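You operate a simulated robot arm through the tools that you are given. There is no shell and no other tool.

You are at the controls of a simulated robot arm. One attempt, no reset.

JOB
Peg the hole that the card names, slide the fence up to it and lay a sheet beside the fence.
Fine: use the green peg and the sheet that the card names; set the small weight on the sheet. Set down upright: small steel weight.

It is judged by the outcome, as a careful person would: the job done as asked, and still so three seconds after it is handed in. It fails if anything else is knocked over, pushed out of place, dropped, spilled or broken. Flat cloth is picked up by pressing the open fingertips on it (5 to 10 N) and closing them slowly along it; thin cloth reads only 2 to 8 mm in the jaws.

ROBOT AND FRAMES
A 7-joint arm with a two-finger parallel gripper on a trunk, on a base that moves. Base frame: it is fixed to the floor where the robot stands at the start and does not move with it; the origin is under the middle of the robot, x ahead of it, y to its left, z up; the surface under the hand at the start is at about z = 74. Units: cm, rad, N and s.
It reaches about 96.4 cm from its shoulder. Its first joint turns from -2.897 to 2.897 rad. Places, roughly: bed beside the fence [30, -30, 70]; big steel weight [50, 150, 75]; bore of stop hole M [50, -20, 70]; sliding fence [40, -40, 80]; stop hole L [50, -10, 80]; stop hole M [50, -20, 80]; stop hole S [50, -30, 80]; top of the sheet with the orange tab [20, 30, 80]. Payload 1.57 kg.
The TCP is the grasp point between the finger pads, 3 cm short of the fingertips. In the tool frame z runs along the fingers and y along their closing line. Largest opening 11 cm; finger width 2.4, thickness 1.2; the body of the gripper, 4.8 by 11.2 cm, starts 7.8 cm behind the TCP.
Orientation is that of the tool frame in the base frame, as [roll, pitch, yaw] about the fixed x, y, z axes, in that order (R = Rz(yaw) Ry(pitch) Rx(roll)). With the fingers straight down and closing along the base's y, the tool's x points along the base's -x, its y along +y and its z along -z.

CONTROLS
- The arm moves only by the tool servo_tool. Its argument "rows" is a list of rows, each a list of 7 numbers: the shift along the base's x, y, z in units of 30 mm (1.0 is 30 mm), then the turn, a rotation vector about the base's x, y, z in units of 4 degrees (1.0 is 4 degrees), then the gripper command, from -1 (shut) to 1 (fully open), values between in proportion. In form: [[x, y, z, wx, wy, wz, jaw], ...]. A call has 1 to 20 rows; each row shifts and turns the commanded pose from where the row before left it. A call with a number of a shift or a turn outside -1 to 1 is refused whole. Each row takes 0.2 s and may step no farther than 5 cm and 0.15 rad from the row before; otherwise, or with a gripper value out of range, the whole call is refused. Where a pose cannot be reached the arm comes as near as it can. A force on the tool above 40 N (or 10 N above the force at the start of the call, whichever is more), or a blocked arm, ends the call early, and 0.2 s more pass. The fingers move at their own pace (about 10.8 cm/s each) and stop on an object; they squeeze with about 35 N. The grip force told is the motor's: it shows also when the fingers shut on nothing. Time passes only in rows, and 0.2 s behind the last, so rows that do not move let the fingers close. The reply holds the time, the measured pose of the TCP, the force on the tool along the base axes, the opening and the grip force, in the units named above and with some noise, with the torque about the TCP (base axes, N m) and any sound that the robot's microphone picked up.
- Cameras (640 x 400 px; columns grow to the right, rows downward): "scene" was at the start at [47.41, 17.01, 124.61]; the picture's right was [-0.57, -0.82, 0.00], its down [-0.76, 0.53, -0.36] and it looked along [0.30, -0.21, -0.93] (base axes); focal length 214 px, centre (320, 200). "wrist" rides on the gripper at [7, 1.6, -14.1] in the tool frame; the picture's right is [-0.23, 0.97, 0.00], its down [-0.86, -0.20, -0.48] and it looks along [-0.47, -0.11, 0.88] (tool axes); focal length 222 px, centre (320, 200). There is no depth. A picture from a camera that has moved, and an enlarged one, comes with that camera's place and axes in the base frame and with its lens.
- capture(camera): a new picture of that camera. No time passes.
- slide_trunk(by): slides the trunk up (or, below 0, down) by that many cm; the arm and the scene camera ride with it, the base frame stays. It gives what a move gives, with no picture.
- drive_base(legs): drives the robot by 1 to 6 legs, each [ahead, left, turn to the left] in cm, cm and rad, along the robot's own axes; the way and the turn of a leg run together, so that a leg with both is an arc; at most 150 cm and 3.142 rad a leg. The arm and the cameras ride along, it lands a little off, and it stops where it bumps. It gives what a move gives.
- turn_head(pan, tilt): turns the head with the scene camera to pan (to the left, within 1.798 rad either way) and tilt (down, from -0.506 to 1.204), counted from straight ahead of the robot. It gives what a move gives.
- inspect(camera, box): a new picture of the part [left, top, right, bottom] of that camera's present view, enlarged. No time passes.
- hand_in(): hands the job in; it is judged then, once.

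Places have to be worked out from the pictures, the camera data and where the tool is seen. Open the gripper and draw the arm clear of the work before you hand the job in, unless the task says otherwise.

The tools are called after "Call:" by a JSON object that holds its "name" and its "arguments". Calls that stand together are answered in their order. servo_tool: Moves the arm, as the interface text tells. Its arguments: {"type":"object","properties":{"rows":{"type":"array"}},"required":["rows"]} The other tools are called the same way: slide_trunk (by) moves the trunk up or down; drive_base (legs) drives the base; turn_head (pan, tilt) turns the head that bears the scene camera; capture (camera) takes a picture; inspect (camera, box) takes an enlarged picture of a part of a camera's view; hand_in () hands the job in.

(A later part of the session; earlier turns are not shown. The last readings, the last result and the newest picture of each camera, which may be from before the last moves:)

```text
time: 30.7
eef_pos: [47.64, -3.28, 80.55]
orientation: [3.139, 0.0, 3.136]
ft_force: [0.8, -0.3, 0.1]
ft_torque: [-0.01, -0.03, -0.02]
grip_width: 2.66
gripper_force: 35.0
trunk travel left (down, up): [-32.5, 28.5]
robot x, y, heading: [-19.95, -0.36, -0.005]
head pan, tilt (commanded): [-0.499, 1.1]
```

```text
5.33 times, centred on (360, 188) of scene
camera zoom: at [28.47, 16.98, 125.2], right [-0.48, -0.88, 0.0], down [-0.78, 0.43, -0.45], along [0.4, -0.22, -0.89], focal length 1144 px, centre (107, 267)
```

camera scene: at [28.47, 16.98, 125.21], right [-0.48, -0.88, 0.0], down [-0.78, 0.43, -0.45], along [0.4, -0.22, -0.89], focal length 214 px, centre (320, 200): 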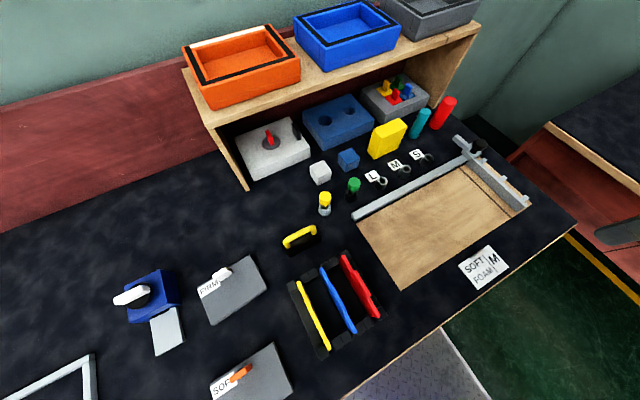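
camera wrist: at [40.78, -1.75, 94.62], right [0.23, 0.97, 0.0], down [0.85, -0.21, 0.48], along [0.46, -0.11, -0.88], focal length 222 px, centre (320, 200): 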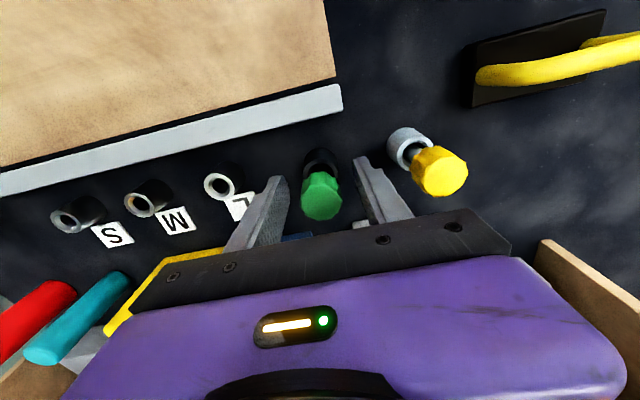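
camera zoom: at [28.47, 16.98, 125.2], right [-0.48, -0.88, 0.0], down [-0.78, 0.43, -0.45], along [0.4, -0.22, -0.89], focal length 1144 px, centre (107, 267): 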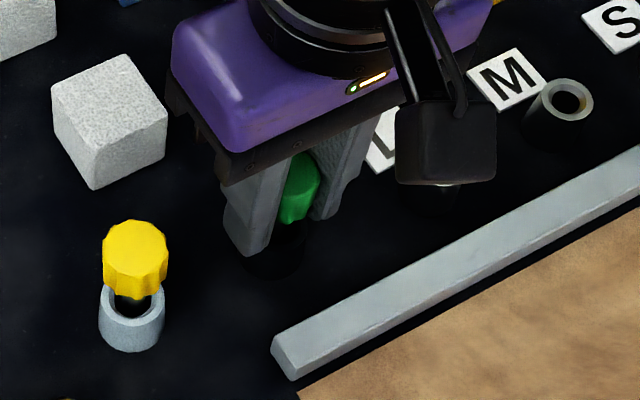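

Gripped at 2.66 cm. I'll lift it straight up about 9 cm and look.

Call:
{"name": "servo_tool", "arguments": {"rows": [[0, 0, 0.3, 0, 0, 0, -1], [0, 0, 0.5, 0, 0, 0, -1], [0, 0, 0.7, 0, 0, 0, -1], [0, 0, 0.8, 0, 0, 0, -1], [0, 0, 0.8, 0, 0, 0, -1], [0, 0, 0, 0, 0, 0, -1]]}}

Call:
{"name": "capture", "arguments": {"camera": "wrist"}}

Call:
{"name": "inspect", "arguments": {"camera": "scene", "box": [300, 120, 460, 220]}}

```text
time: 32.1
eef_pos: [47.46, -3.31, 89.74]
orientation: [3.139, -0.002, 3.137]
ft_force: [-1.0, 0.2, -0.7]
ft_torque: [-0.01, -0.02, 0.0]
grip_width: 2.67
gripper_force: 35.1
trunk travel left (down, up): [-32.5, 28.5]
robot x, y, heading: [-19.83, -0.26, -0.008]
head pan, tilt (commanded): [-0.499, 1.1]
```

```text
taken
camera wrist: at [40.56, -1.63, 103.76], right [0.23, 0.97, 0.0], down [0.85, -0.21, 0.48], along [0.46, -0.11, -0.88], focal length 222 px, centre (320, 200)
```

wrist: 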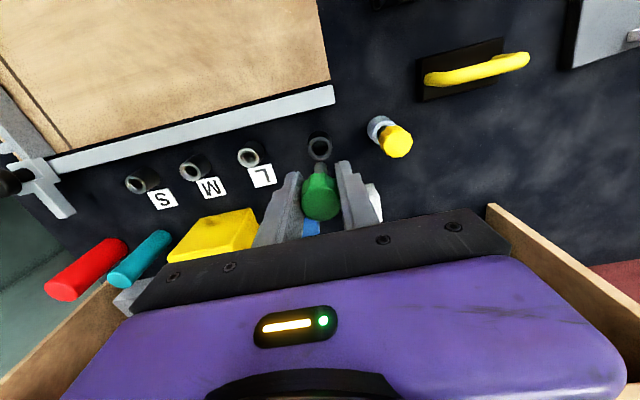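

```text
4.00 times, centred on (380, 170) of scene
camera zoom: at [28.48, 16.98, 125.2], right [-0.48, -0.88, 0.0], down [-0.78, 0.43, -0.45], along [0.4, -0.22, -0.89], focal length 858 px, centre (80, 320)
```

zoom: 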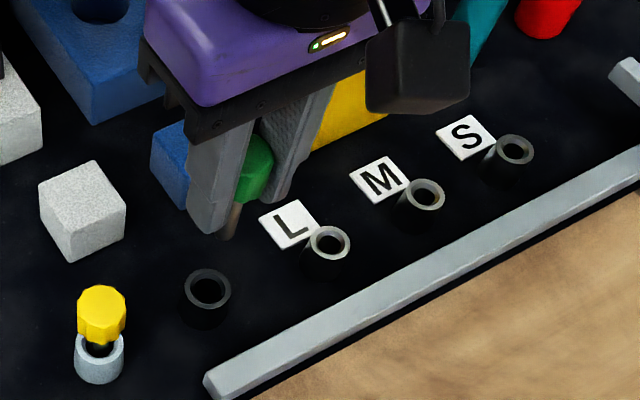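

The peg is out with its shank pointing down. I'll zoom in to measure hole M relative to the empty parking socket, whose centre I know from the grip pose.

Call:
{"name": "inspect", "arguments": {"camera": "wrist", "box": [120, 110, 360, 230]}}

Call:
{"name": "inspect", "arguments": {"camera": "scene", "box": [340, 150, 440, 210]}}

```text
2.67 times, centred on (240, 170) of wrist
camera zoom: at [40.56, -1.63, 103.76], right [0.23, 0.97, 0.0], down [0.85, -0.21, 0.48], along [0.46, -0.11, -0.88], focal length 592 px, centre (533, 280)
```

zoom: 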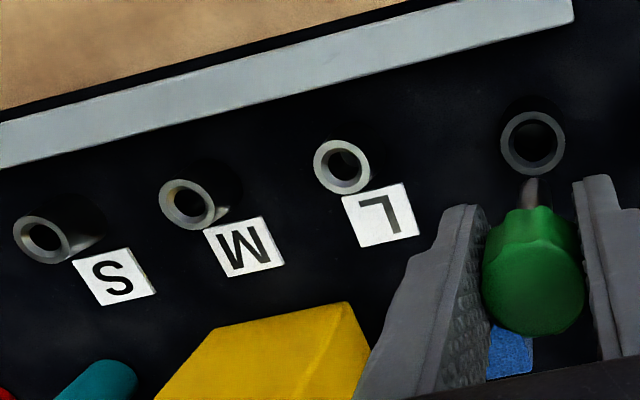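

```text
6.40 times, centred on (390, 180) of scene
camera zoom: at [28.48, 16.98, 125.2], right [-0.48, -0.88, 0.0], down [-0.78, 0.43, -0.45], along [0.4, -0.22, -0.89], focal length 1373 px, centre (-128, 328)
```

zoom: 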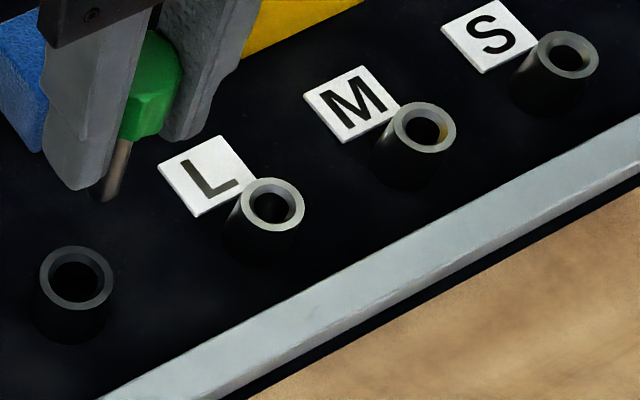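

I'll move the peg over hole M (about 46.9, -20.4) at the same height, so I can compare the hole's image position with the parking socket's current one.

Call:
{"name": "servo_tool", "arguments": {"rows": [[-0.03, -0.95, 0, 0, 0, 0, -1], [-0.03, -0.95, 0, 0, 0, 0, -1], [-0.03, -0.95, 0, 0, 0, 0, -1], [-0.03, -0.95, 0, 0, 0, 0, -1], [-0.03, -0.95, 0, 0, 0, 0, -1], [-0.03, -0.95, 0, 0, 0, 0, -1], [0, 0, 0, 0, 0, 0, -1], [0, 0, 0, 0, 0, 0, -1]]}}

Call:
{"name": "inspect", "arguments": {"camera": "wrist", "box": [200, 95, 440, 245]}}

Call:
{"name": "inspect", "arguments": {"camera": "scene", "box": [340, 120, 460, 195]}}

```text
time: 33.9
eef_pos: [47.02, -20.46, 89.59]
orientation: [3.14, 0.001, 3.137]
ft_force: [0.3, 0.3, -0.1]
ft_torque: [-0.02, -0.02, -0.04]
grip_width: 2.68
gripper_force: 35.2
trunk travel left (down, up): [-32.5, 28.5]
robot x, y, heading: [-19.74, 0.02, -0.01]
head pan, tilt (commanded): [-0.499, 1.1]
```

```text
2.67 times, centred on (320, 170) of wrist
camera zoom: at [40.07, -18.65, 103.78], right [0.23, 0.97, 0.0], down [0.85, -0.21, 0.48], along [0.46, -0.11, -0.88], focal length 592 px, centre (320, 280)
```

zoom: 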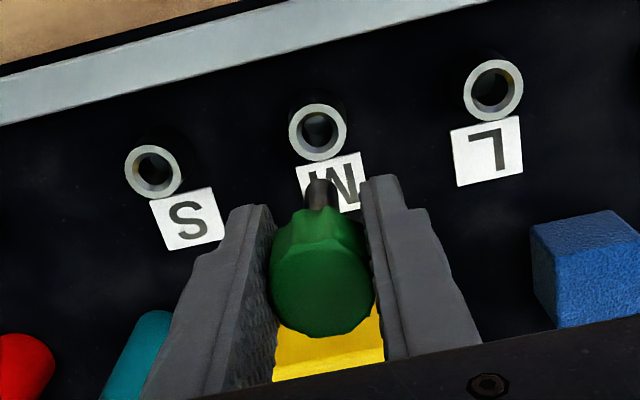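

```text
5.33 times, centred on (400, 158) of scene
camera zoom: at [28.47, 16.97, 125.2], right [-0.48, -0.88, 0.0], down [-0.78, 0.43, -0.45], along [0.4, -0.22, -0.89], focal length 1144 px, centre (-107, 427)
```

zoom: 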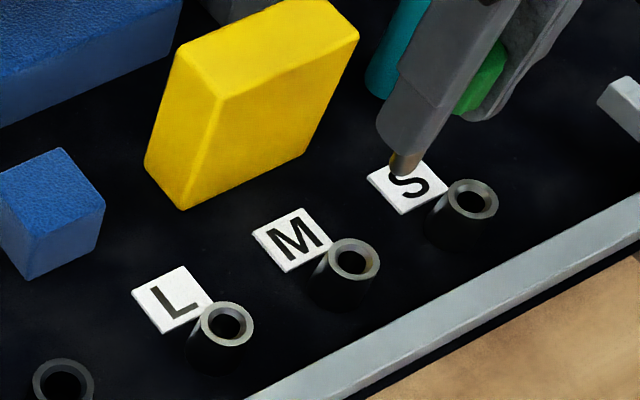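

Comparing with the parking socket's reference pixel, hole M lies at about (46.64, -20.22), i.e. 0.43 cm nearer than the tool. I'll shift and lower until the tip is just above the rim, then check again.

Call:
{"name": "servo_tool", "arguments": {"rows": [[-0.143, 0.02, 0, 0, 0, 0, -1], [0, 0, -0.9, 0, 0, 0, -1], [0, 0, -0.9, 0, 0, 0, -1], [0, 0, 0, 0, 0, 0, -1], [0, 0, 0, 0, 0, 0, -1]]}}

Call:
{"name": "inspect", "arguments": {"camera": "wrist", "box": [240, 100, 400, 200]}}

Call:
{"name": "inspect", "arguments": {"camera": "scene", "box": [370, 130, 450, 180]}}

```text
time: 35.1
eef_pos: [46.62, -20.14, 84.32]
orientation: [3.14, 0.001, 3.137]
ft_force: [-0.7, 0.5, -0.3]
ft_torque: [0.02, 0.01, 0.02]
grip_width: 2.66
gripper_force: 35.1
trunk travel left (down, up): [-32.5, 28.5]
robot x, y, heading: [-19.78, 0.07, -0.006]
head pan, tilt (commanded): [-0.499, 1.1]
```

```text
4.00 times, centred on (320, 150) of wrist
camera zoom: at [39.71, -18.44, 98.53], right [0.23, 0.97, 0.0], down [0.85, -0.21, 0.48], along [0.46, -0.11, -0.88], focal length 888 px, centre (320, 400)
```

zoom: 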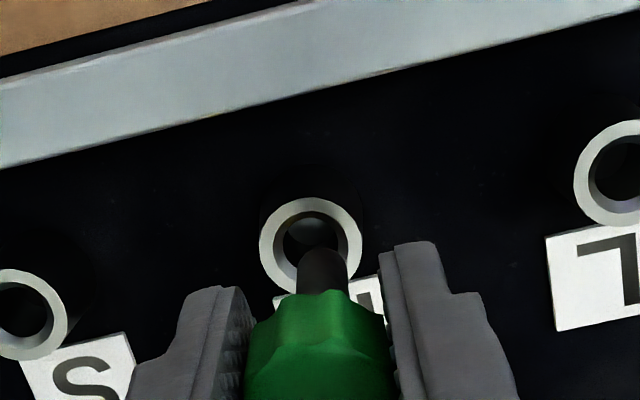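

```text
8.00 times, centred on (410, 155) of scene
camera zoom: at [28.47, 16.98, 125.21], right [-0.48, -0.88, 0.0], down [-0.78, 0.43, -0.45], along [0.4, -0.22, -0.89], focal length 1716 px, centre (-400, 560)
```

zoom: 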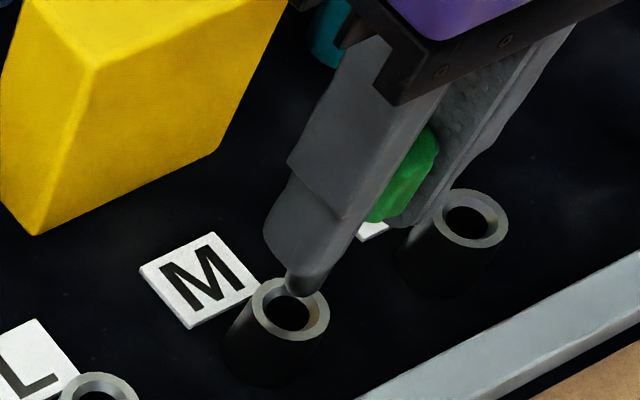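

The peg axis matches the TCP axis well; the hole centre shows about 0.2 cm in −y and 0.2 cm in +x from it. I'll correct and look again.

Call:
{"name": "servo_tool", "arguments": {"rows": [[0.07, -0.075, -0.1, 0, 0, 0, -1], [0, 0, 0, 0, 0, 0, -1], [0, 0, 0, 0, 0, 0, -1]]}}

Call:
{"name": "inspect", "arguments": {"camera": "wrist", "box": [280, 110, 360, 170]}}

Call:
{"name": "inspect", "arguments": {"camera": "scene", "box": [390, 145, 430, 175]}}

```text
time: 35.9
eef_pos: [46.92, -20.43, 84.2]
orientation: [3.141, -0.001, 3.137]
ft_force: [-0.2, 0.0, -0.6]
ft_torque: [-0.02, -0.02, -0.01]
grip_width: 2.68
gripper_force: 34.9
trunk travel left (down, up): [-32.5, 28.5]
robot x, y, heading: [-20.03, 0.13, -0.006]
head pan, tilt (commanded): [-0.499, 1.1]
```

```text
6.67 times, centred on (320, 140) of wrist
camera zoom: at [39.91, -18.65, 98.31], right [0.23, 0.97, 0.0], down [0.85, -0.21, 0.48], along [0.46, -0.11, -0.88], focal length 1481 px, centre (320, 600)
```

zoom: 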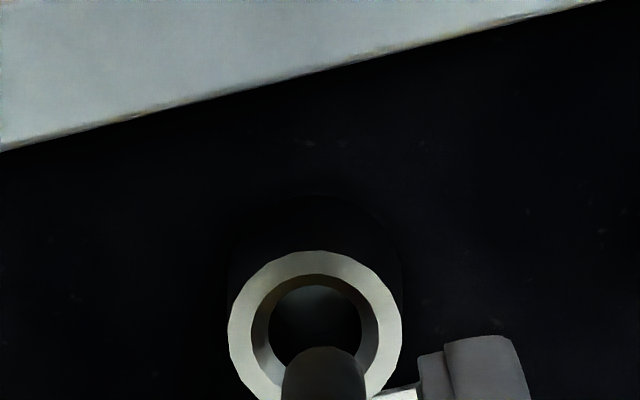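

```text
13.33 times, centred on (410, 160) of scene
camera zoom: at [28.47, 16.98, 125.21], right [-0.48, -0.88, 0.0], down [-0.78, 0.43, -0.45], along [0.4, -0.22, -0.89], focal length 2860 px, centre (-880, 733)
```

zoom: 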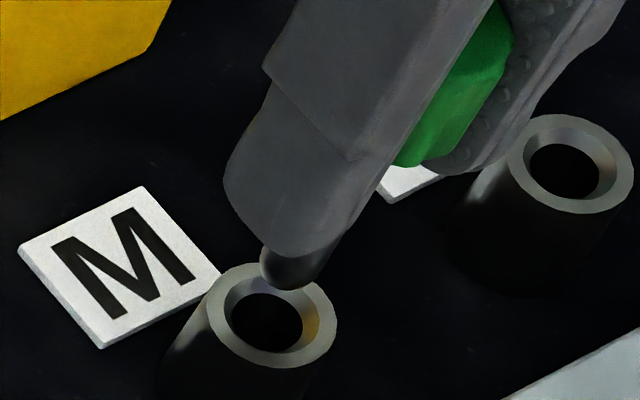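

Remaining error: hole about 0.12 cm further in −y. The chamfer allows about 0.35 cm, so I'll correct and descend slowly.

Call:
{"name": "servo_tool", "arguments": {"rows": [[-0.01, -0.04, 0, 0, 0, 0, -1], [0, 0, -0.15, 0, 0, 0, -1], [0, 0, -0.15, 0, 0, 0, -1], [0, 0, -0.15, 0, 0, 0, -1], [0, 0, -0.15, 0, 0, 0, -1], [0, 0, -0.15, 0, 0, 0, -1]]}}

Call:
{"name": "inspect", "arguments": {"camera": "scene", "box": [390, 140, 438, 170]}}

Call:
{"name": "inspect", "arguments": {"camera": "wrist", "box": [240, 100, 400, 200]}}

```text
time: 37.3
eef_pos: [46.74, -20.61, 81.94]
orientation: [3.138, -0.003, 3.136]
ft_force: [-3.8, 2.1, 1.5]
ft_torque: [0.12, 0.21, 0.01]
grip_width: 2.69
gripper_force: 35.4
trunk travel left (down, up): [-32.5, 28.5]
robot x, y, heading: [-19.88, -0.15, -0.011]
head pan, tilt (commanded): [-0.499, 1.1]
```

```text
13.33 times, centred on (414, 155) of scene
camera zoom: at [28.46, 16.99, 125.21], right [-0.48, -0.88, 0.0], down [-0.78, 0.43, -0.45], along [0.4, -0.22, -0.89], focal length 2860 px, centre (-933, 800)
```

zoom: 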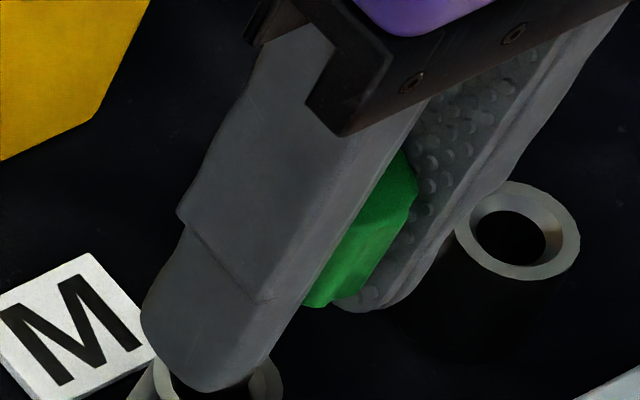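

```text
4.00 times, centred on (320, 150) of wrist
camera zoom: at [39.87, -18.87, 96.03], right [0.23, 0.97, 0.0], down [0.85, -0.21, 0.48], along [0.46, -0.11, -0.88], focal length 888 px, centre (320, 400)
```

zoom: 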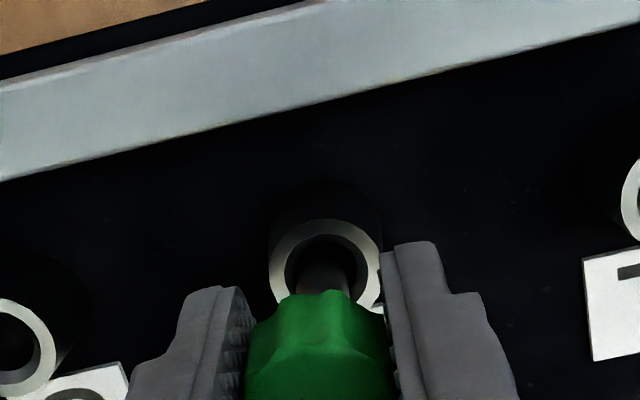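

The tip is in the chamfer with a light side force (-3.8, +2.1 N), meaning the hole is slightly toward −x/+y. I'll comply by 1 mm and continue down.

Call:
{"name": "servo_tool", "arguments": {"rows": [[-0.04, 0.03, 0, 0, 0, 0, -1], [0, 0, -0.1, 0, 0, 0, -1], [0, 0, -0.1, 0, 0, 0, -1], [0, 0, 0, 0, 0, 0, -1]]}}

```text
time: 38.3
eef_pos: [46.77, -20.6, 81.32]
orientation: [3.14, 0.0, 3.136]
ft_force: [0.7, 0.9, 0.0]
ft_torque: [0.06, 0.01, 0.0]
grip_width: 2.68
gripper_force: 34.8
trunk travel left (down, up): [-32.5, 28.5]
robot x, y, heading: [-19.93, 0.31, -0.004]
head pan, tilt (commanded): [-0.499, 1.1]
```

Side forces are gone, so the peg is entering the bore. Continuing down in small steps.

Call:
{"name": "servo_tool", "arguments": {"rows": [[0, 0, -0.1, 0, 0, 0, -1], [0, 0, -0.1, 0, 0, 0, -1], [0, 0, -0.1, 0, 0, 0, -1], [0, 0, 0, 0, 0, 0, -1]]}}

Call:
{"name": "inspect", "arguments": {"camera": "wrist", "box": [240, 100, 400, 200]}}

```text
time: 39.3
eef_pos: [46.58, -20.5, 80.49]
orientation: [3.139, 0.0, 3.136]
ft_force: [-1.0, 2.4, 11.2]
ft_torque: [0.12, 0.03, 0.01]
grip_width: 2.67
gripper_force: 35.3
trunk travel left (down, up): [-32.5, 28.5]
robot x, y, heading: [-19.96, 0.06, -0.004]
head pan, tilt (commanded): [-0.499, 1.1]
```

```text
4.00 times, centred on (320, 150) of wrist
camera zoom: at [39.71, -18.86, 94.62], right [0.23, 0.97, 0.0], down [0.85, -0.21, 0.48], along [0.47, -0.11, -0.88], focal length 888 px, centre (320, 400)
```

zoom: 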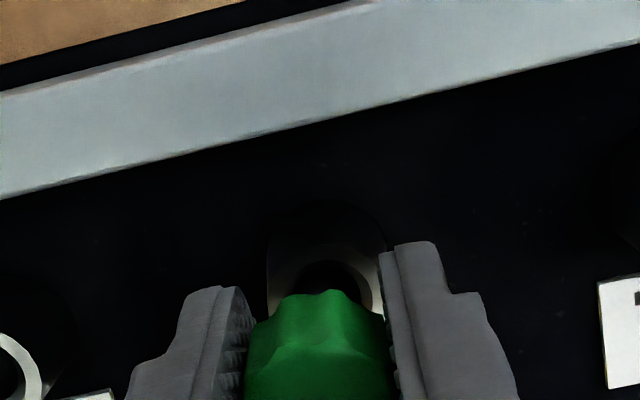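

Upward 11 N at z=80.5, the same height as when parked: the peg has bottomed. I'll ease the side load, release and rise.

Call:
{"name": "servo_tool", "arguments": {"rows": [[0, 0.03, 0.05, 0, 0, 0, -1], [0, 0, 0, 0, 0, 0, -0.3], [0, 0, 0, 0, 0, 0, 0], [0, 0, 0, 0, 0, 0, 0], [0, 0, 0.7, 0, 0, 0, 0], [0, 0, 1, 0, 0, 0, 0], [0, 0, 1, 0, 0, 0, 0], [0, 0, 0, 0, 0, 0, 0]]}}

Call:
{"name": "capture", "arguments": {"camera": "wrist"}}

Call:
{"name": "inspect", "arguments": {"camera": "scene", "box": [340, 120, 500, 220]}}

```text
time: 41.1
eef_pos: [46.69, -20.24, 88.69]
orientation: [3.141, -0.001, 3.135]
ft_force: [-0.2, -0.6, 0.2]
ft_torque: [0.02, 0.0, -0.02]
grip_width: 5.52
gripper_force: 0.1
trunk travel left (down, up): [-32.5, 28.5]
robot x, y, heading: [-19.98, 0.01, 0.0]
head pan, tilt (commanded): [-0.499, 1.1]
```

```text
taken
camera wrist: at [39.78, -18.54, 102.76], right [0.23, 0.97, 0.0], down [0.85, -0.21, 0.48], along [0.46, -0.11, -0.88], focal length 222 px, centre (320, 200)
```

wrist: 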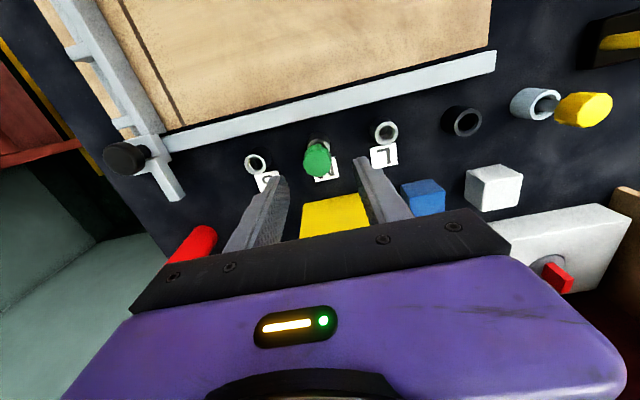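

```text
4.00 times, centred on (420, 170) of scene
camera zoom: at [28.47, 16.98, 125.2], right [-0.48, -0.88, 0.0], down [-0.78, 0.43, -0.45], along [0.4, -0.22, -0.89], focal length 858 px, centre (-80, 320)
```

zoom: 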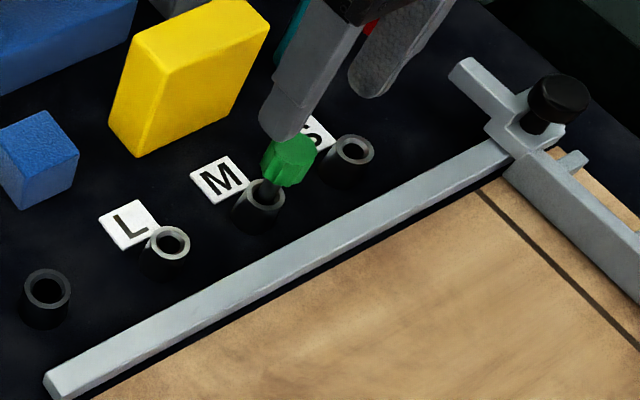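

The peg stands in M. Triangulation puts the fence's black knob top near (42.1, -39.0, 81.3). I'll hover above it and look closely.

Call:
{"name": "servo_tool", "arguments": {"rows": [[-0.22, -0.85, 0.15, 0, 0, 0, 0.2], [-0.22, -0.85, 0.15, 0, 0, 0, 0.2], [-0.22, -0.85, 0.15, 0, 0, 0, 0.2], [-0.22, -0.85, 0.15, 0, 0, 0, 0.2], [-0.22, -0.85, 0.15, 0, 0, 0, 0.2], [-0.22, -0.85, 0.15, 0, 0, 0, 0.2], [-0.22, -0.85, 0.15, 0, 0, 0, 0.2], [0, 0, 0, 0, 0, 0, 0.2]]}}

Call:
{"name": "capture", "arguments": {"camera": "wrist"}}

Call:
{"name": "inspect", "arguments": {"camera": "wrist", "box": [220, 60, 420, 210]}}

Call:
{"name": "inspect", "arguments": {"camera": "scene", "box": [420, 110, 540, 210]}}

```text
time: 42.9
eef_pos: [42.2, -38.23, 91.81]
orientation: [3.14, -0.001, 3.137]
ft_force: [0.6, 0.9, 0.1]
ft_torque: [0.0, 0.04, 0.0]
grip_width: 6.6
gripper_force: 0.1
trunk travel left (down, up): [-32.5, 28.5]
robot x, y, heading: [-19.87, -0.35, -0.008]
head pan, tilt (commanded): [-0.499, 1.1]
```

```text
taken
camera wrist: at [35.21, -36.62, 105.93], right [0.23, 0.97, 0.0], down [0.85, -0.21, 0.48], along [0.46, -0.11, -0.88], focal length 222 px, centre (320, 200)
```

wrist: 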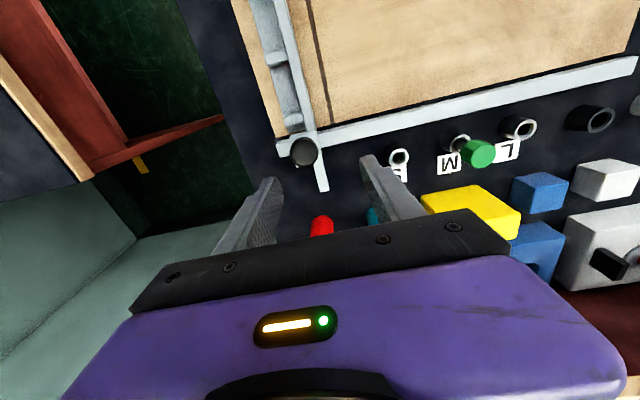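

```text
2.67 times, centred on (320, 135) of wrist
camera zoom: at [35.21, -36.62, 105.93], right [0.23, 0.97, 0.0], down [0.85, -0.21, 0.48], along [0.46, -0.11, -0.88], focal length 592 px, centre (320, 373)
```

zoom: 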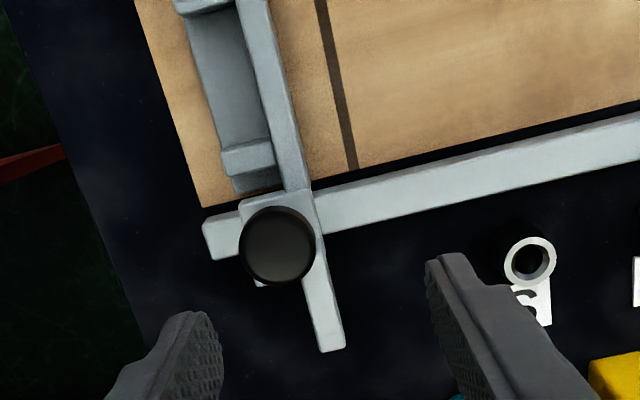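

```text
4.00 times, centred on (480, 160) of scene
camera zoom: at [28.47, 16.97, 125.21], right [-0.48, -0.88, 0.0], down [-0.78, 0.43, -0.45], along [0.4, -0.22, -0.89], focal length 858 px, centre (-320, 360)
```

zoom: 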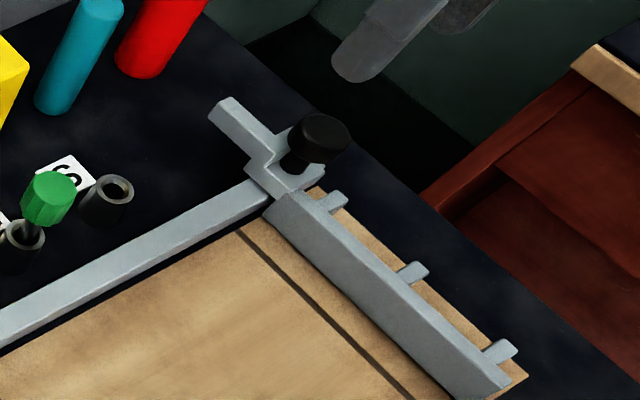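

The knob is about 3.3 cm wide, centred near (42.0, -40.05), top z≈80.7; the finger that meets the peg is flush with the smooth +y face. I'll go over it and down to just above grasp height.

Call:
{"name": "servo_tool", "arguments": {"rows": [[-0.07, -0.6, 0, 0, 0, 0, 0.2], [0, 0, -0.6, 0, 0, 0, 0.2], [0, 0, -0.6, 0, 0, 0, 0.2], [0, 0, -0.6, 0, 0, 0, 0.2], [0, 0, -0.6, 0, 0, 0, 0.2], [0, 0, -0.6, 0, 0, 0, 0.2], [0, 0, 0, 0, 0, 0, 0.2]]}}

Call:
{"name": "capture", "arguments": {"camera": "wrist"}}

Call:
{"name": "inspect", "arguments": {"camera": "scene", "box": [440, 110, 520, 170]}}

```text
time: 44.5
eef_pos: [41.87, -40.09, 82.78]
orientation: [3.138, 0.0, 3.136]
ft_force: [-0.2, -0.5, -0.1]
ft_torque: [0.05, 0.0, 0.01]
grip_width: 6.63
gripper_force: 0.1
trunk travel left (down, up): [-32.5, 28.5]
robot x, y, heading: [-20.22, 0.07, -0.01]
head pan, tilt (commanded): [-0.499, 1.1]
```

```text
taken
camera wrist: at [34.9, -38.43, 96.94], right [0.23, 0.97, 0.0], down [0.85, -0.21, 0.48], along [0.46, -0.11, -0.88], focal length 222 px, centre (320, 200)
```

wrist: 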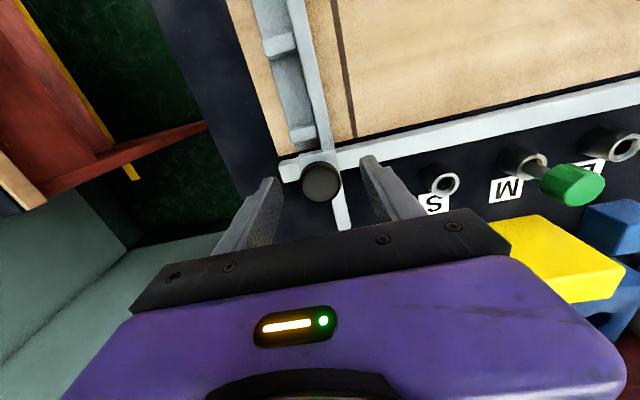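

```text
6.67 times, centred on (480, 140) of scene
camera zoom: at [28.47, 16.98, 125.21], right [-0.48, -0.88, 0.0], down [-0.78, 0.43, -0.45], along [0.4, -0.22, -0.89], focal length 1430 px, centre (-747, 600)
```

zoom: 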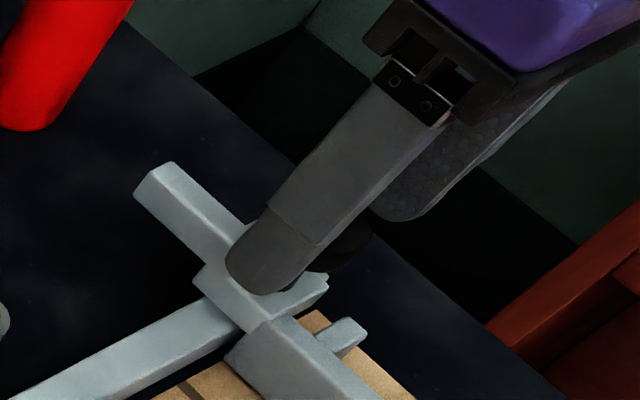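

The knob is centred. I'll lower about 0.9 cm more so the tips overlap the knob, and close.

Call:
{"name": "servo_tool", "arguments": {"rows": [[0, 0, -0.15, 0, 0, 0, 0.2], [0, 0, -0.15, 0, 0, 0, 0.2], [0, 0, 0, 0, 0, 0, 0.2], [0, 0, 0, 0, 0, 0, -0.4], [0, 0, 0, 0, 0, 0, -1], [0, 0, 0, 0, 0, 0, -1], [0, 0, 0, 0, 0, 0, -1]]}}

Call:
{"name": "inspect", "arguments": {"camera": "scene", "box": [440, 110, 520, 170]}}

Call:
{"name": "capture", "arguments": {"camera": "wrist"}}

```text
time: 46.1
eef_pos: [41.86, -40.13, 81.85]
orientation: [3.14, 0.001, 3.136]
ft_force: [-0.1, -1.2, -1.6]
ft_torque: [-0.11, -0.14, -0.1]
grip_width: 3.32
gripper_force: 41.1
trunk travel left (down, up): [-32.5, 28.5]
robot x, y, heading: [-19.64, 0.11, -0.01]
head pan, tilt (commanded): [-0.499, 1.1]
```

```text
6.67 times, centred on (480, 140) of scene
camera zoom: at [28.47, 16.97, 125.2], right [-0.48, -0.88, 0.0], down [-0.78, 0.43, -0.45], along [0.4, -0.22, -0.89], focal length 1430 px, centre (-747, 600)
```

zoom: 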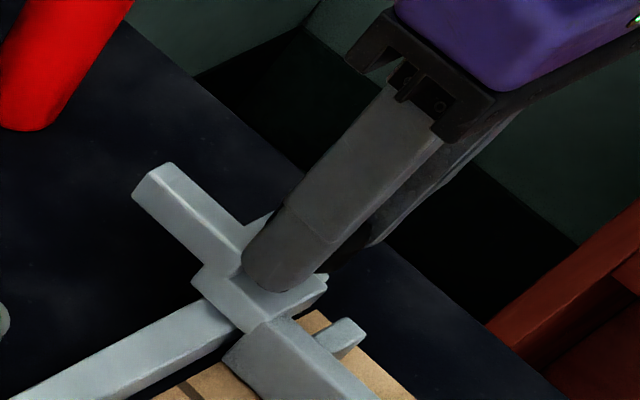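

```text
taken
camera wrist: at [34.96, -38.44, 96.11], right [0.23, 0.97, 0.0], down [0.85, -0.21, 0.48], along [0.46, -0.11, -0.88], focal length 222 px, centre (320, 200)
```

wrist: 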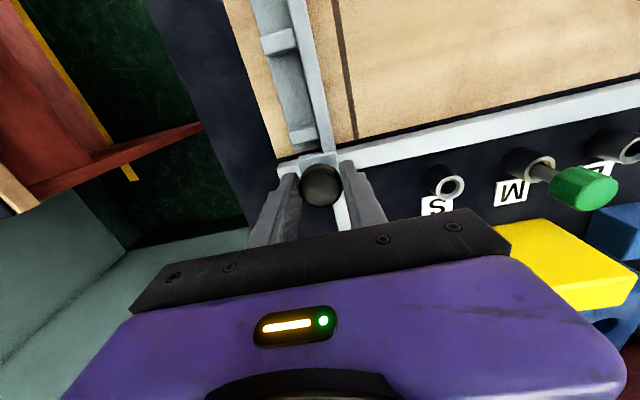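

Knob gripped (3.32 cm). The finger's face is at about y=-38.4, so roughly 17 cm of travel to the peg. I'll test a short drag first.

Call:
{"name": "servo_tool", "arguments": {"rows": [[0, 0.15, 0, 0, 0, 0, -1], [0, 0.3, 0, 0, 0, 0, -1], [0, 0.3, 0, 0, 0, 0, -1], [0, 0, 0, 0, 0, 0, -1]]}}

Call:
{"name": "inspect", "arguments": {"camera": "scene", "box": [400, 110, 540, 215]}}

```text
time: 47.1
eef_pos: [41.96, -37.87, 82.02]
orientation: [3.139, 0.001, 3.136]
ft_force: [-0.8, -4.2, 23.0]
ft_torque: [-0.3, 0.41, -0.09]
grip_width: 3.32
gripper_force: 41.4
trunk travel left (down, up): [-32.5, 28.5]
robot x, y, heading: [-19.84, 0.31, -0.006]
head pan, tilt (commanded): [-0.499, 1.1]
```

```text
3.81 times, centred on (470, 162) of scene
camera zoom: at [28.42, 16.99, 125.26], right [-0.48, -0.88, 0.0], down [-0.78, 0.43, -0.45], along [0.4, -0.22, -0.89], focal length 817 px, centre (-251, 343)
```

zoom: 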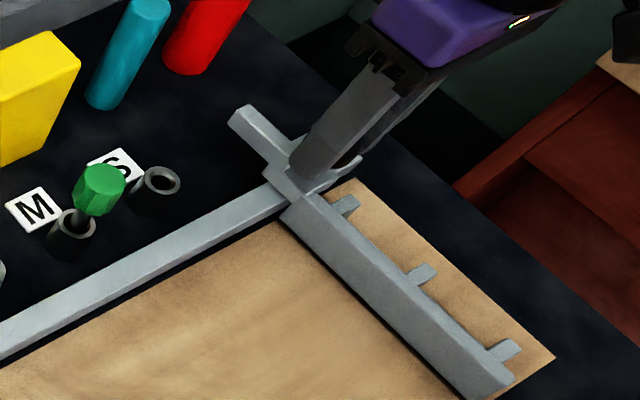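

The fence follows the gripper smoothly, but there's a 23 N upward force on the tool. I'll relieve it with a 1 mm lift and check.

Call:
{"name": "servo_tool", "arguments": {"rows": [[0, 0, 0.04, 0, 0, 0, -1], [0, 0, 0, 0, 0, 0, -1]]}}

```text
time: 47.7
eef_pos: [42.0, -37.68, 81.94]
orientation: [3.138, 0.001, 3.137]
ft_force: [-0.4, -3.2, 13.3]
ft_torque: [-0.15, -0.75, -0.13]
grip_width: 3.32
gripper_force: 41.4
trunk travel left (down, up): [-32.5, 28.5]
robot x, y, heading: [-20.08, -0.29, -0.005]
head pan, tilt (commanded): [-0.499, 1.1]
```

Call:
{"name": "servo_tool", "arguments": {"rows": [[0, 0, 0.04, 0, 0, 0, -1], [0, 0.1, 0, 0, 0, 0, -1], [0, 0.2, 0, 0, 0, 0, -1], [0, 0.3, 0, 0, 0, 0, -1], [0, 0.3, 0, 0, 0, 0, -1], [0, 0, 0, 0, 0, 0, -1]]}}

```text
time: 49.1
eef_pos: [42.1, -35.1, 81.9]
orientation: [3.139, -0.002, 3.137]
ft_force: [3.6, -3.7, -12.6]
ft_torque: [-0.25, -0.25, -0.11]
grip_width: 3.29
gripper_force: 41.1
trunk travel left (down, up): [-32.5, 28.5]
robot x, y, heading: [-19.69, -0.2, -0.002]
head pan, tilt (commanded): [-0.499, 1.1]
```

Friction is only about 4 N. I'll continue dragging about 9.6 cm, staying short of the peg.

Call:
{"name": "servo_tool", "arguments": {"rows": [[0, 0.2, -0.02, 0, 0, 0, -1], [0, 0.4, 0, 0, 0, 0, -1], [0, 0.4, 0, 0, 0, 0, -1], [0, 0.4, 0, 0, 0, 0, -1], [0, 0.4, 0, 0, 0, 0, -1], [0, 0.4, 0, 0, 0, 0, -1], [0, 0.4, 0, 0, 0, 0, -1], [0, 0.4, 0, 0, 0, 0, -1], [0, 0.2, 0, 0, 0, 0, -1], [0, 0, 0, 0, 0, 0, -1]]}}

Call:
{"name": "inspect", "arguments": {"camera": "scene", "box": [360, 110, 520, 215]}}

Call:
{"name": "capture", "arguments": {"camera": "wrist"}}

```text
time: 51.3
eef_pos: [41.89, -25.62, 82.16]
orientation: [3.14, -0.001, 3.136]
ft_force: [16.3, -3.8, -7.7]
ft_torque: [-0.3, -0.09, -0.15]
grip_width: 3.32
gripper_force: 41.4
trunk travel left (down, up): [-32.5, 28.5]
robot x, y, heading: [-20.07, -0.12, -0.005]
head pan, tilt (commanded): [-0.499, 1.1]
```

```text
3.81 times, centred on (440, 162) of scene
camera zoom: at [28.52, 16.97, 125.2], right [-0.48, -0.88, 0.0], down [-0.78, 0.43, -0.45], along [0.4, -0.22, -0.89], focal length 817 px, centre (-137, 343)
```

zoom: 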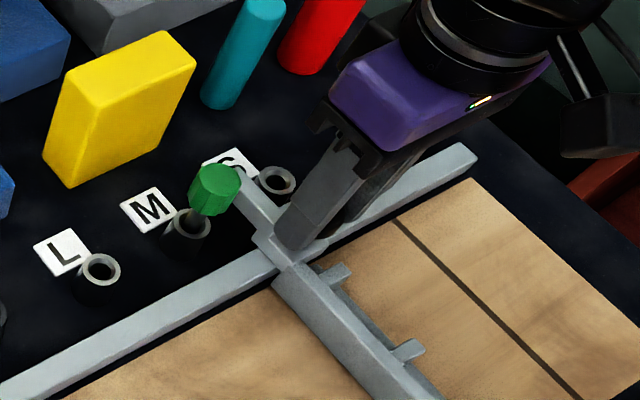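

```text
taken
camera wrist: at [34.85, -23.89, 96.25], right [0.23, 0.97, 0.0], down [0.85, -0.21, 0.48], along [0.47, -0.11, -0.88], focal length 222 px, centre (320, 200)
```

wrist: 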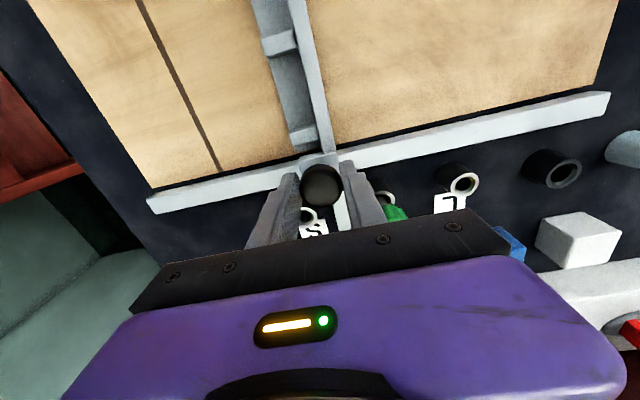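

A +16 N x force shows the rail runs slightly toward +x; I'll shift 1.5 mm to relieve it and then creep toward the peg.

Call:
{"name": "servo_tool", "arguments": {"rows": [[0.06, 0, -0.02, 0, 0, 0, -1], [0, 0.1, 0, 0, 0, 0, -1], [0, 0.1, 0, 0, 0, 0, -1], [0, 0.1, 0, 0, 0, 0, -1], [0, 0.1, 0, 0, 0, 0, -1], [0, 0.1, 0, 0, 0, 0, -1], [0, 0, 0, 0, 0, 0, -1]]}}

Call:
{"name": "inspect", "arguments": {"camera": "scene", "box": [380, 130, 460, 190]}}

```text
time: 52.9
eef_pos: [41.67, -24.05, 82.15]
orientation: [3.14, -0.004, 3.137]
ft_force: [-30.9, -3.3, 17.2]
ft_torque: [-0.12, 0.67, -0.02]
grip_width: 3.33
gripper_force: 41.5
trunk travel left (down, up): [-32.5, 28.5]
robot x, y, heading: [-19.94, 0.39, -0.003]
head pan, tilt (commanded): [-0.499, 1.1]
```

```text
6.67 times, centred on (420, 160) of scene
camera zoom: at [28.36, 16.99, 125.26], right [-0.48, -0.88, 0.0], down [-0.78, 0.43, -0.45], along [0.4, -0.22, -0.89], focal length 1430 px, centre (-347, 467)
```

zoom: 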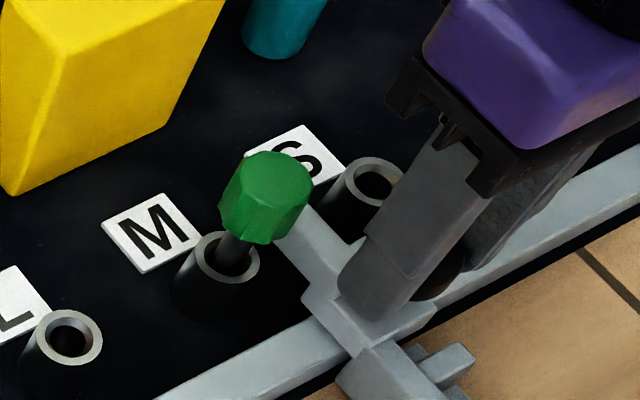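

That was too much; I'll back x off about 1 mm and continue creeping.

Call:
{"name": "servo_tool", "arguments": {"rows": [[-0.035, 0, 0.015, 0, 0, 0, -1], [0, 0.1, 0, 0, 0, 0, -1], [0, 0.1, 0, 0, 0, 0, -1], [0, 0.1, 0, 0, 0, 0, -1], [0, 0, 0, 0, 0, 0, -1]]}}

Call:
{"name": "inspect", "arguments": {"camera": "scene", "box": [380, 130, 460, 190]}}

```text
time: 54.1
eef_pos: [41.9, -23.09, 82.14]
orientation: [3.14, 0.0, 3.135]
ft_force: [-12.7, -5.0, 3.5]
ft_torque: [-0.46, 0.55, -0.24]
grip_width: 3.29
gripper_force: 41.3
trunk travel left (down, up): [-32.5, 28.5]
robot x, y, heading: [-20.1, -0.12, -0.004]
head pan, tilt (commanded): [-0.499, 1.1]
```

```text
6.67 times, centred on (420, 160) of scene
camera zoom: at [28.45, 16.97, 125.21], right [-0.48, -0.88, 0.0], down [-0.78, 0.43, -0.45], along [0.4, -0.22, -0.89], focal length 1430 px, centre (-347, 467)
```

zoom: 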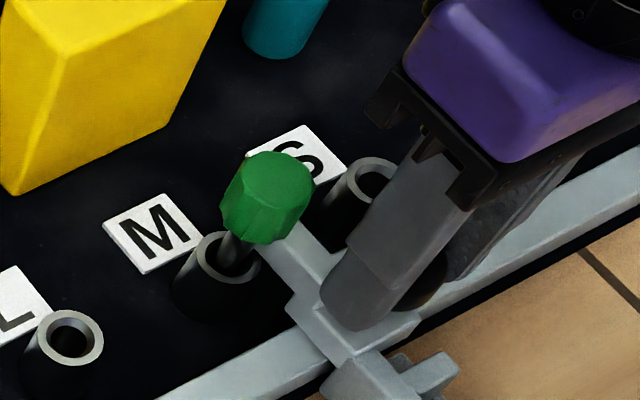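

The finger is getting close to the shank. Smaller 1.5 mm steps now, watching the y force.

Call:
{"name": "servo_tool", "arguments": {"rows": [[-0.01, 0.05, 0, 0, 0, 0, -1], [0, 0.05, 0, 0, 0, 0, -1], [0, 0.05, 0, 0, 0, 0, -1]]}}

Call:
{"name": "inspect", "arguments": {"camera": "scene", "box": [390, 140, 440, 180]}}

```text
time: 54.9
eef_pos: [41.95, -22.69, 82.08]
orientation: [3.141, -0.001, 3.138]
ft_force: [-18.2, -5.2, 1.6]
ft_torque: [-0.31, -0.09, -0.18]
grip_width: 3.3
gripper_force: 41.0
trunk travel left (down, up): [-32.5, 28.5]
robot x, y, heading: [-20.1, -0.01, -0.008]
head pan, tilt (commanded): [-0.499, 1.1]
```

```text
10.00 times, centred on (415, 160) of scene
camera zoom: at [28.42, 16.96, 125.22], right [-0.48, -0.88, 0.0], down [-0.78, 0.43, -0.45], along [0.4, -0.22, -0.89], focal length 2145 px, centre (-630, 600)
```

zoom: 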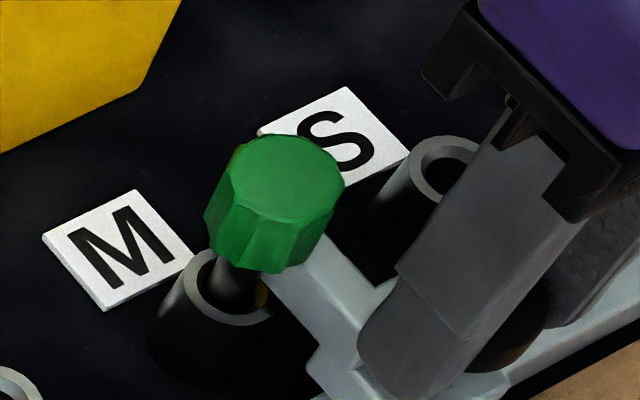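

Call:
{"name": "servo_tool", "arguments": {"rows": [[-0.025, 0.04, 0, 0, 0, 0, -1], [0, 0.04, 0, 0, 0, 0, -1], [0, 0.04, 0, 0, 0, 0, -1]]}}

Call:
{"name": "inspect", "arguments": {"camera": "scene", "box": [390, 140, 440, 180]}}

```text
time: 55.7
eef_pos: [41.95, -22.62, 82.03]
orientation: [3.141, 0.002, 3.133]
ft_force: [-7.1, -22.3, 1.0]
ft_torque: [-0.61, 0.12, -0.12]
grip_width: 3.32
gripper_force: 41.2
trunk travel left (down, up): [-32.5, 28.5]
robot x, y, heading: [-20.28, -0.04, -0.001]
head pan, tilt (commanded): [-0.499, 1.1]
```

```text
10.00 times, centred on (415, 160) of scene
camera zoom: at [28.46, 16.9, 125.22], right [-0.48, -0.88, 0.0], down [-0.78, 0.43, -0.45], along [0.4, -0.22, -0.89], focal length 2145 px, centre (-630, 600)
```

zoom: 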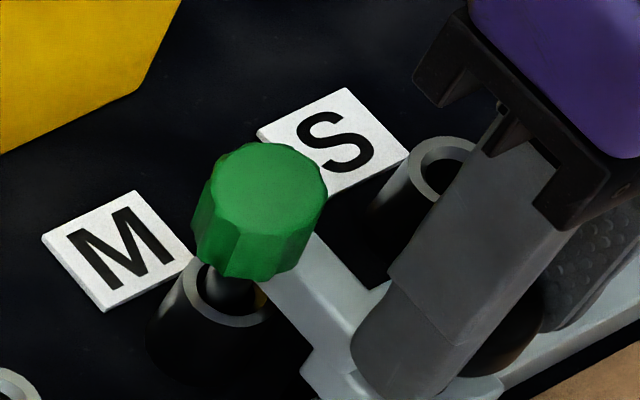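

Contact with the peg: y force jumped to -22 N and the peg took up its clearance. I'll relax the push until the force is near zero, leaving the fence touching.

Call:
{"name": "servo_tool", "arguments": {"rows": [[-0.01, -0.04, 0, 0, 0, 0, -1], [0, 0, 0, 0, 0, 0, -1]]}}

Call:
{"name": "inspect", "arguments": {"camera": "scene", "box": [390, 140, 440, 180]}}

```text
time: 56.3
eef_pos: [41.9, -22.59, 82.12]
orientation: [3.14, 0.004, 3.134]
ft_force: [0.8, -20.7, 6.7]
ft_torque: [-0.49, 0.19, -0.14]
grip_width: 3.32
gripper_force: 41.3
trunk travel left (down, up): [-32.5, 28.5]
robot x, y, heading: [-20.05, 0.27, -0.005]
head pan, tilt (commanded): [-0.499, 1.1]
```

```text
10.00 times, centred on (415, 160) of scene
camera zoom: at [28.47, 16.93, 125.23], right [-0.48, -0.88, 0.0], down [-0.78, 0.43, -0.45], along [0.4, -0.22, -0.89], focal length 2145 px, centre (-630, 600)
```

zoom: 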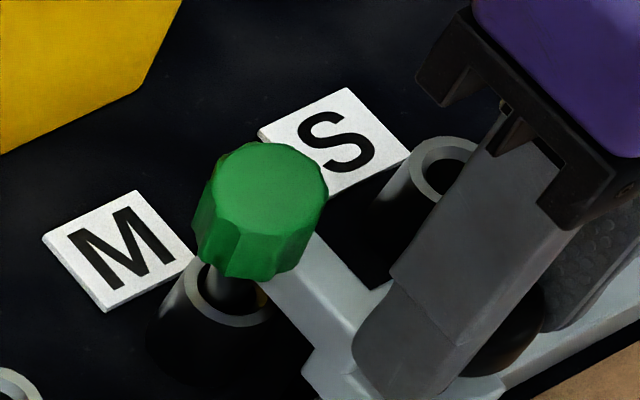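

Call:
{"name": "servo_tool", "arguments": {"rows": [[0, -0.04, 0, 0, 0, 0, -1], [0, 0, 0, 0, 0, 0, -1]]}}

```text
time: 56.9
eef_pos: [41.97, -22.55, 82.12]
orientation: [3.141, 0.002, 3.135]
ft_force: [6.9, -16.2, 6.9]
ft_torque: [-0.4, -0.2, -0.01]
grip_width: 3.34
gripper_force: 41.5
trunk travel left (down, up): [-32.5, 28.5]
robot x, y, heading: [-19.93, 0.06, -0.009]
head pan, tilt (commanded): [-0.499, 1.1]
```

Call:
{"name": "servo_tool", "arguments": {"rows": [[-0.01, -0.06, 0, 0, 0, 0, -1], [0, -0.04, 0, 0, 0, 0, -1], [0, 0, 0, 0, 0, 0, -1]]}}

Call:
{"name": "inspect", "arguments": {"camera": "scene", "box": [390, 140, 440, 180]}}

```text
time: 57.7
eef_pos: [41.95, -22.73, 82.14]
orientation: [3.134, -0.001, 3.137]
ft_force: [10.6, 4.5, -1.3]
ft_torque: [0.45, -0.36, 0.2]
grip_width: 3.32
gripper_force: 41.0
trunk travel left (down, up): [-32.5, 28.5]
robot x, y, heading: [-20.07, 0.12, -0.007]
head pan, tilt (commanded): [-0.499, 1.1]
```

```text
10.00 times, centred on (415, 160) of scene
camera zoom: at [28.49, 17.02, 125.19], right [-0.48, -0.88, 0.0], down [-0.78, 0.43, -0.45], along [0.4, -0.22, -0.89], focal length 2145 px, centre (-630, 600)
```

zoom: 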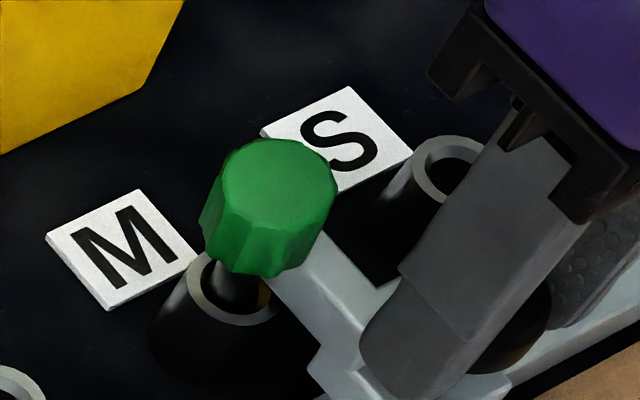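

The y force went slightly positive, so the fence eased back about a millimetre. I'll press lightly again so it just touches.

Call:
{"name": "servo_tool", "arguments": {"rows": [[-0.02, 0.05, 0, 0, 0, 0, -1], [0, 0, 0, 0, 0, 0, -1]]}}

Call:
{"name": "inspect", "arguments": {"camera": "scene", "box": [390, 140, 440, 180]}}

```text
time: 58.3
eef_pos: [41.9, -22.79, 82.2]
orientation: [3.139, 0.003, 3.136]
ft_force: [21.2, 2.0, -1.3]
ft_torque: [0.11, -0.4, 0.19]
grip_width: 3.28
gripper_force: 41.0
trunk travel left (down, up): [-32.5, 28.5]
robot x, y, heading: [-20.23, -0.23, -0.006]
head pan, tilt (commanded): [-0.499, 1.1]
```

```text
10.00 times, centred on (415, 160) of scene
camera zoom: at [28.53, 16.98, 125.18], right [-0.48, -0.88, 0.0], down [-0.78, 0.43, -0.45], along [0.4, -0.22, -0.89], focal length 2145 px, centre (-630, 600)
```

zoom: 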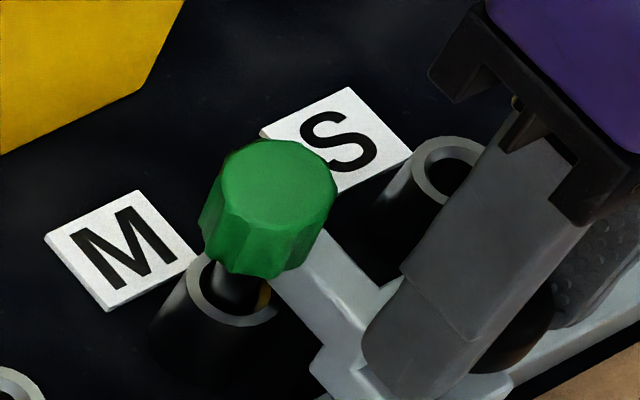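

Call:
{"name": "servo_tool", "arguments": {"rows": [[0.03, 0.05, 0, 0, 0, 0, -1], [0, 0.03, 0, 0, 0, 0, -1], [0, 0, 0, 0, 0, 0, -1]]}}

Call:
{"name": "inspect", "arguments": {"camera": "scene", "box": [390, 140, 440, 180]}}

```text
time: 59.1
eef_pos: [41.87, -22.48, 82.16]
orientation: [-3.141, 0.002, 3.135]
ft_force: [22.7, -9.9, 1.6]
ft_torque: [-0.29, -0.4, -0.17]
grip_width: 3.32
gripper_force: 41.3
trunk travel left (down, up): [-32.5, 28.5]
robot x, y, heading: [-19.68, 0.18, -0.003]
head pan, tilt (commanded): [-0.499, 1.1]
```

```text
10.00 times, centred on (415, 160) of scene
camera zoom: at [28.52, 16.94, 125.19], right [-0.48, -0.88, 0.0], down [-0.78, 0.43, -0.45], along [0.4, -0.22, -0.89], focal length 2145 px, centre (-630, 600)
```

zoom: 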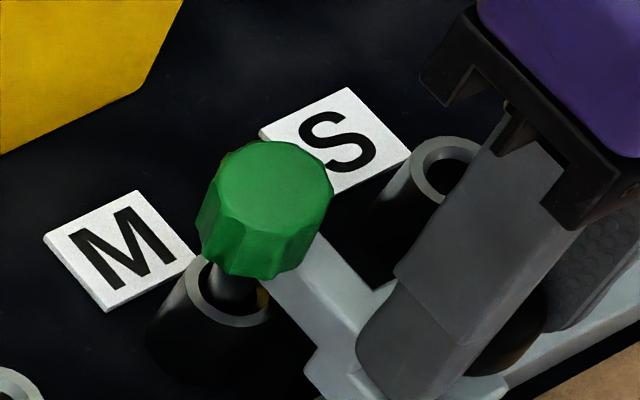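

Light contact (-10 N including friction). I'll relieve the x load, then open and lift off the knob.

Call:
{"name": "servo_tool", "arguments": {"rows": [[0.04, 0, 0, 0, 0, 0, -1], [0, 0, 0, 0, 0, 0, -1]]}}

```text
time: 59.7
eef_pos: [41.85, -22.5, 82.05]
orientation: [-3.141, -0.002, 3.135]
ft_force: [9.4, -11.9, 1.9]
ft_torque: [-0.39, -0.54, -0.01]
grip_width: 3.33
gripper_force: 41.3
trunk travel left (down, up): [-32.5, 28.5]
robot x, y, heading: [-20.06, -0.21, -0.01]
head pan, tilt (commanded): [-0.499, 1.1]
```

Call:
{"name": "servo_tool", "arguments": {"rows": [[0.02, -0.01, 0, 0, 0, 0, -1], [0, 0, 0, 0, 0, 0, -0.3], [0, 0, 0, 0, 0, 0, 0], [0, 0, 0, 0, 0, 0, 0.1], [0, 0, 0.4, 0, 0, 0, 0.1], [0, 0, 0.8, 0, 0, 0, 0.1], [0, 0, 1, 0, 0, 0, 0.1], [0, 0, 1, 0, 0, 0, 0.1], [0, 0, 0, 0, 0, 0, 0.1]]}}

Call:
{"name": "capture", "arguments": {"camera": "wrist"}}

Call:
{"name": "inspect", "arguments": {"camera": "scene", "box": [380, 130, 460, 190]}}

```text
time: 61.7
eef_pos: [41.84, -22.49, 91.77]
orientation: [3.139, 0.001, 3.136]
ft_force: [-0.1, 0.6, 0.0]
ft_torque: [-0.04, -0.02, 0.0]
grip_width: 6.03
gripper_force: 0.1
trunk travel left (down, up): [-32.5, 28.5]
robot x, y, heading: [-20.08, -0.1, -0.008]
head pan, tilt (commanded): [-0.499, 1.1]
```

```text
taken
camera wrist: at [34.88, -20.73, 105.83], right [0.23, 0.97, 0.0], down [0.85, -0.21, 0.48], along [0.46, -0.11, -0.88], focal length 222 px, centre (320, 200)
```

wrist: 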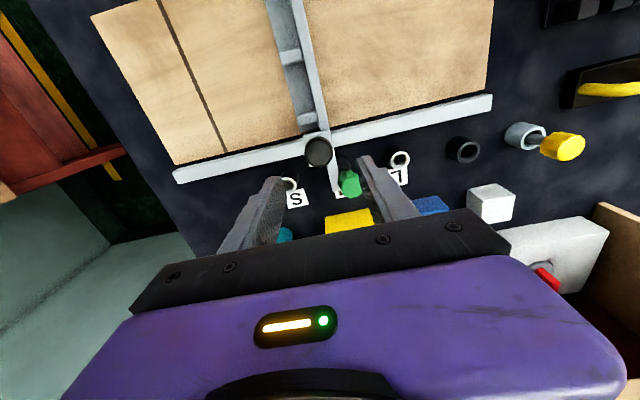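

```text
6.67 times, centred on (420, 160) of scene
camera zoom: at [28.47, 16.97, 125.2], right [-0.48, -0.88, 0.0], down [-0.78, 0.43, -0.45], along [0.4, -0.22, -0.89], focal length 1430 px, centre (-347, 467)
```

zoom: 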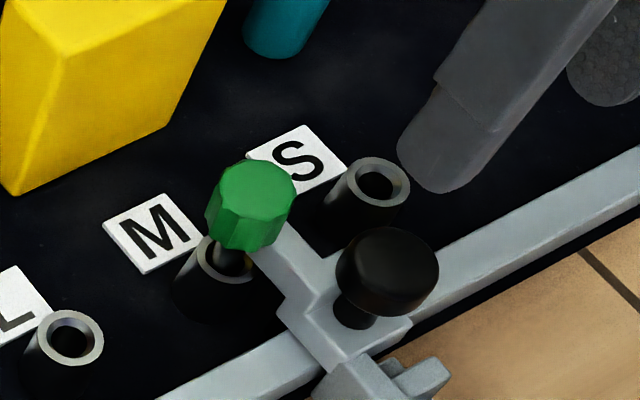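

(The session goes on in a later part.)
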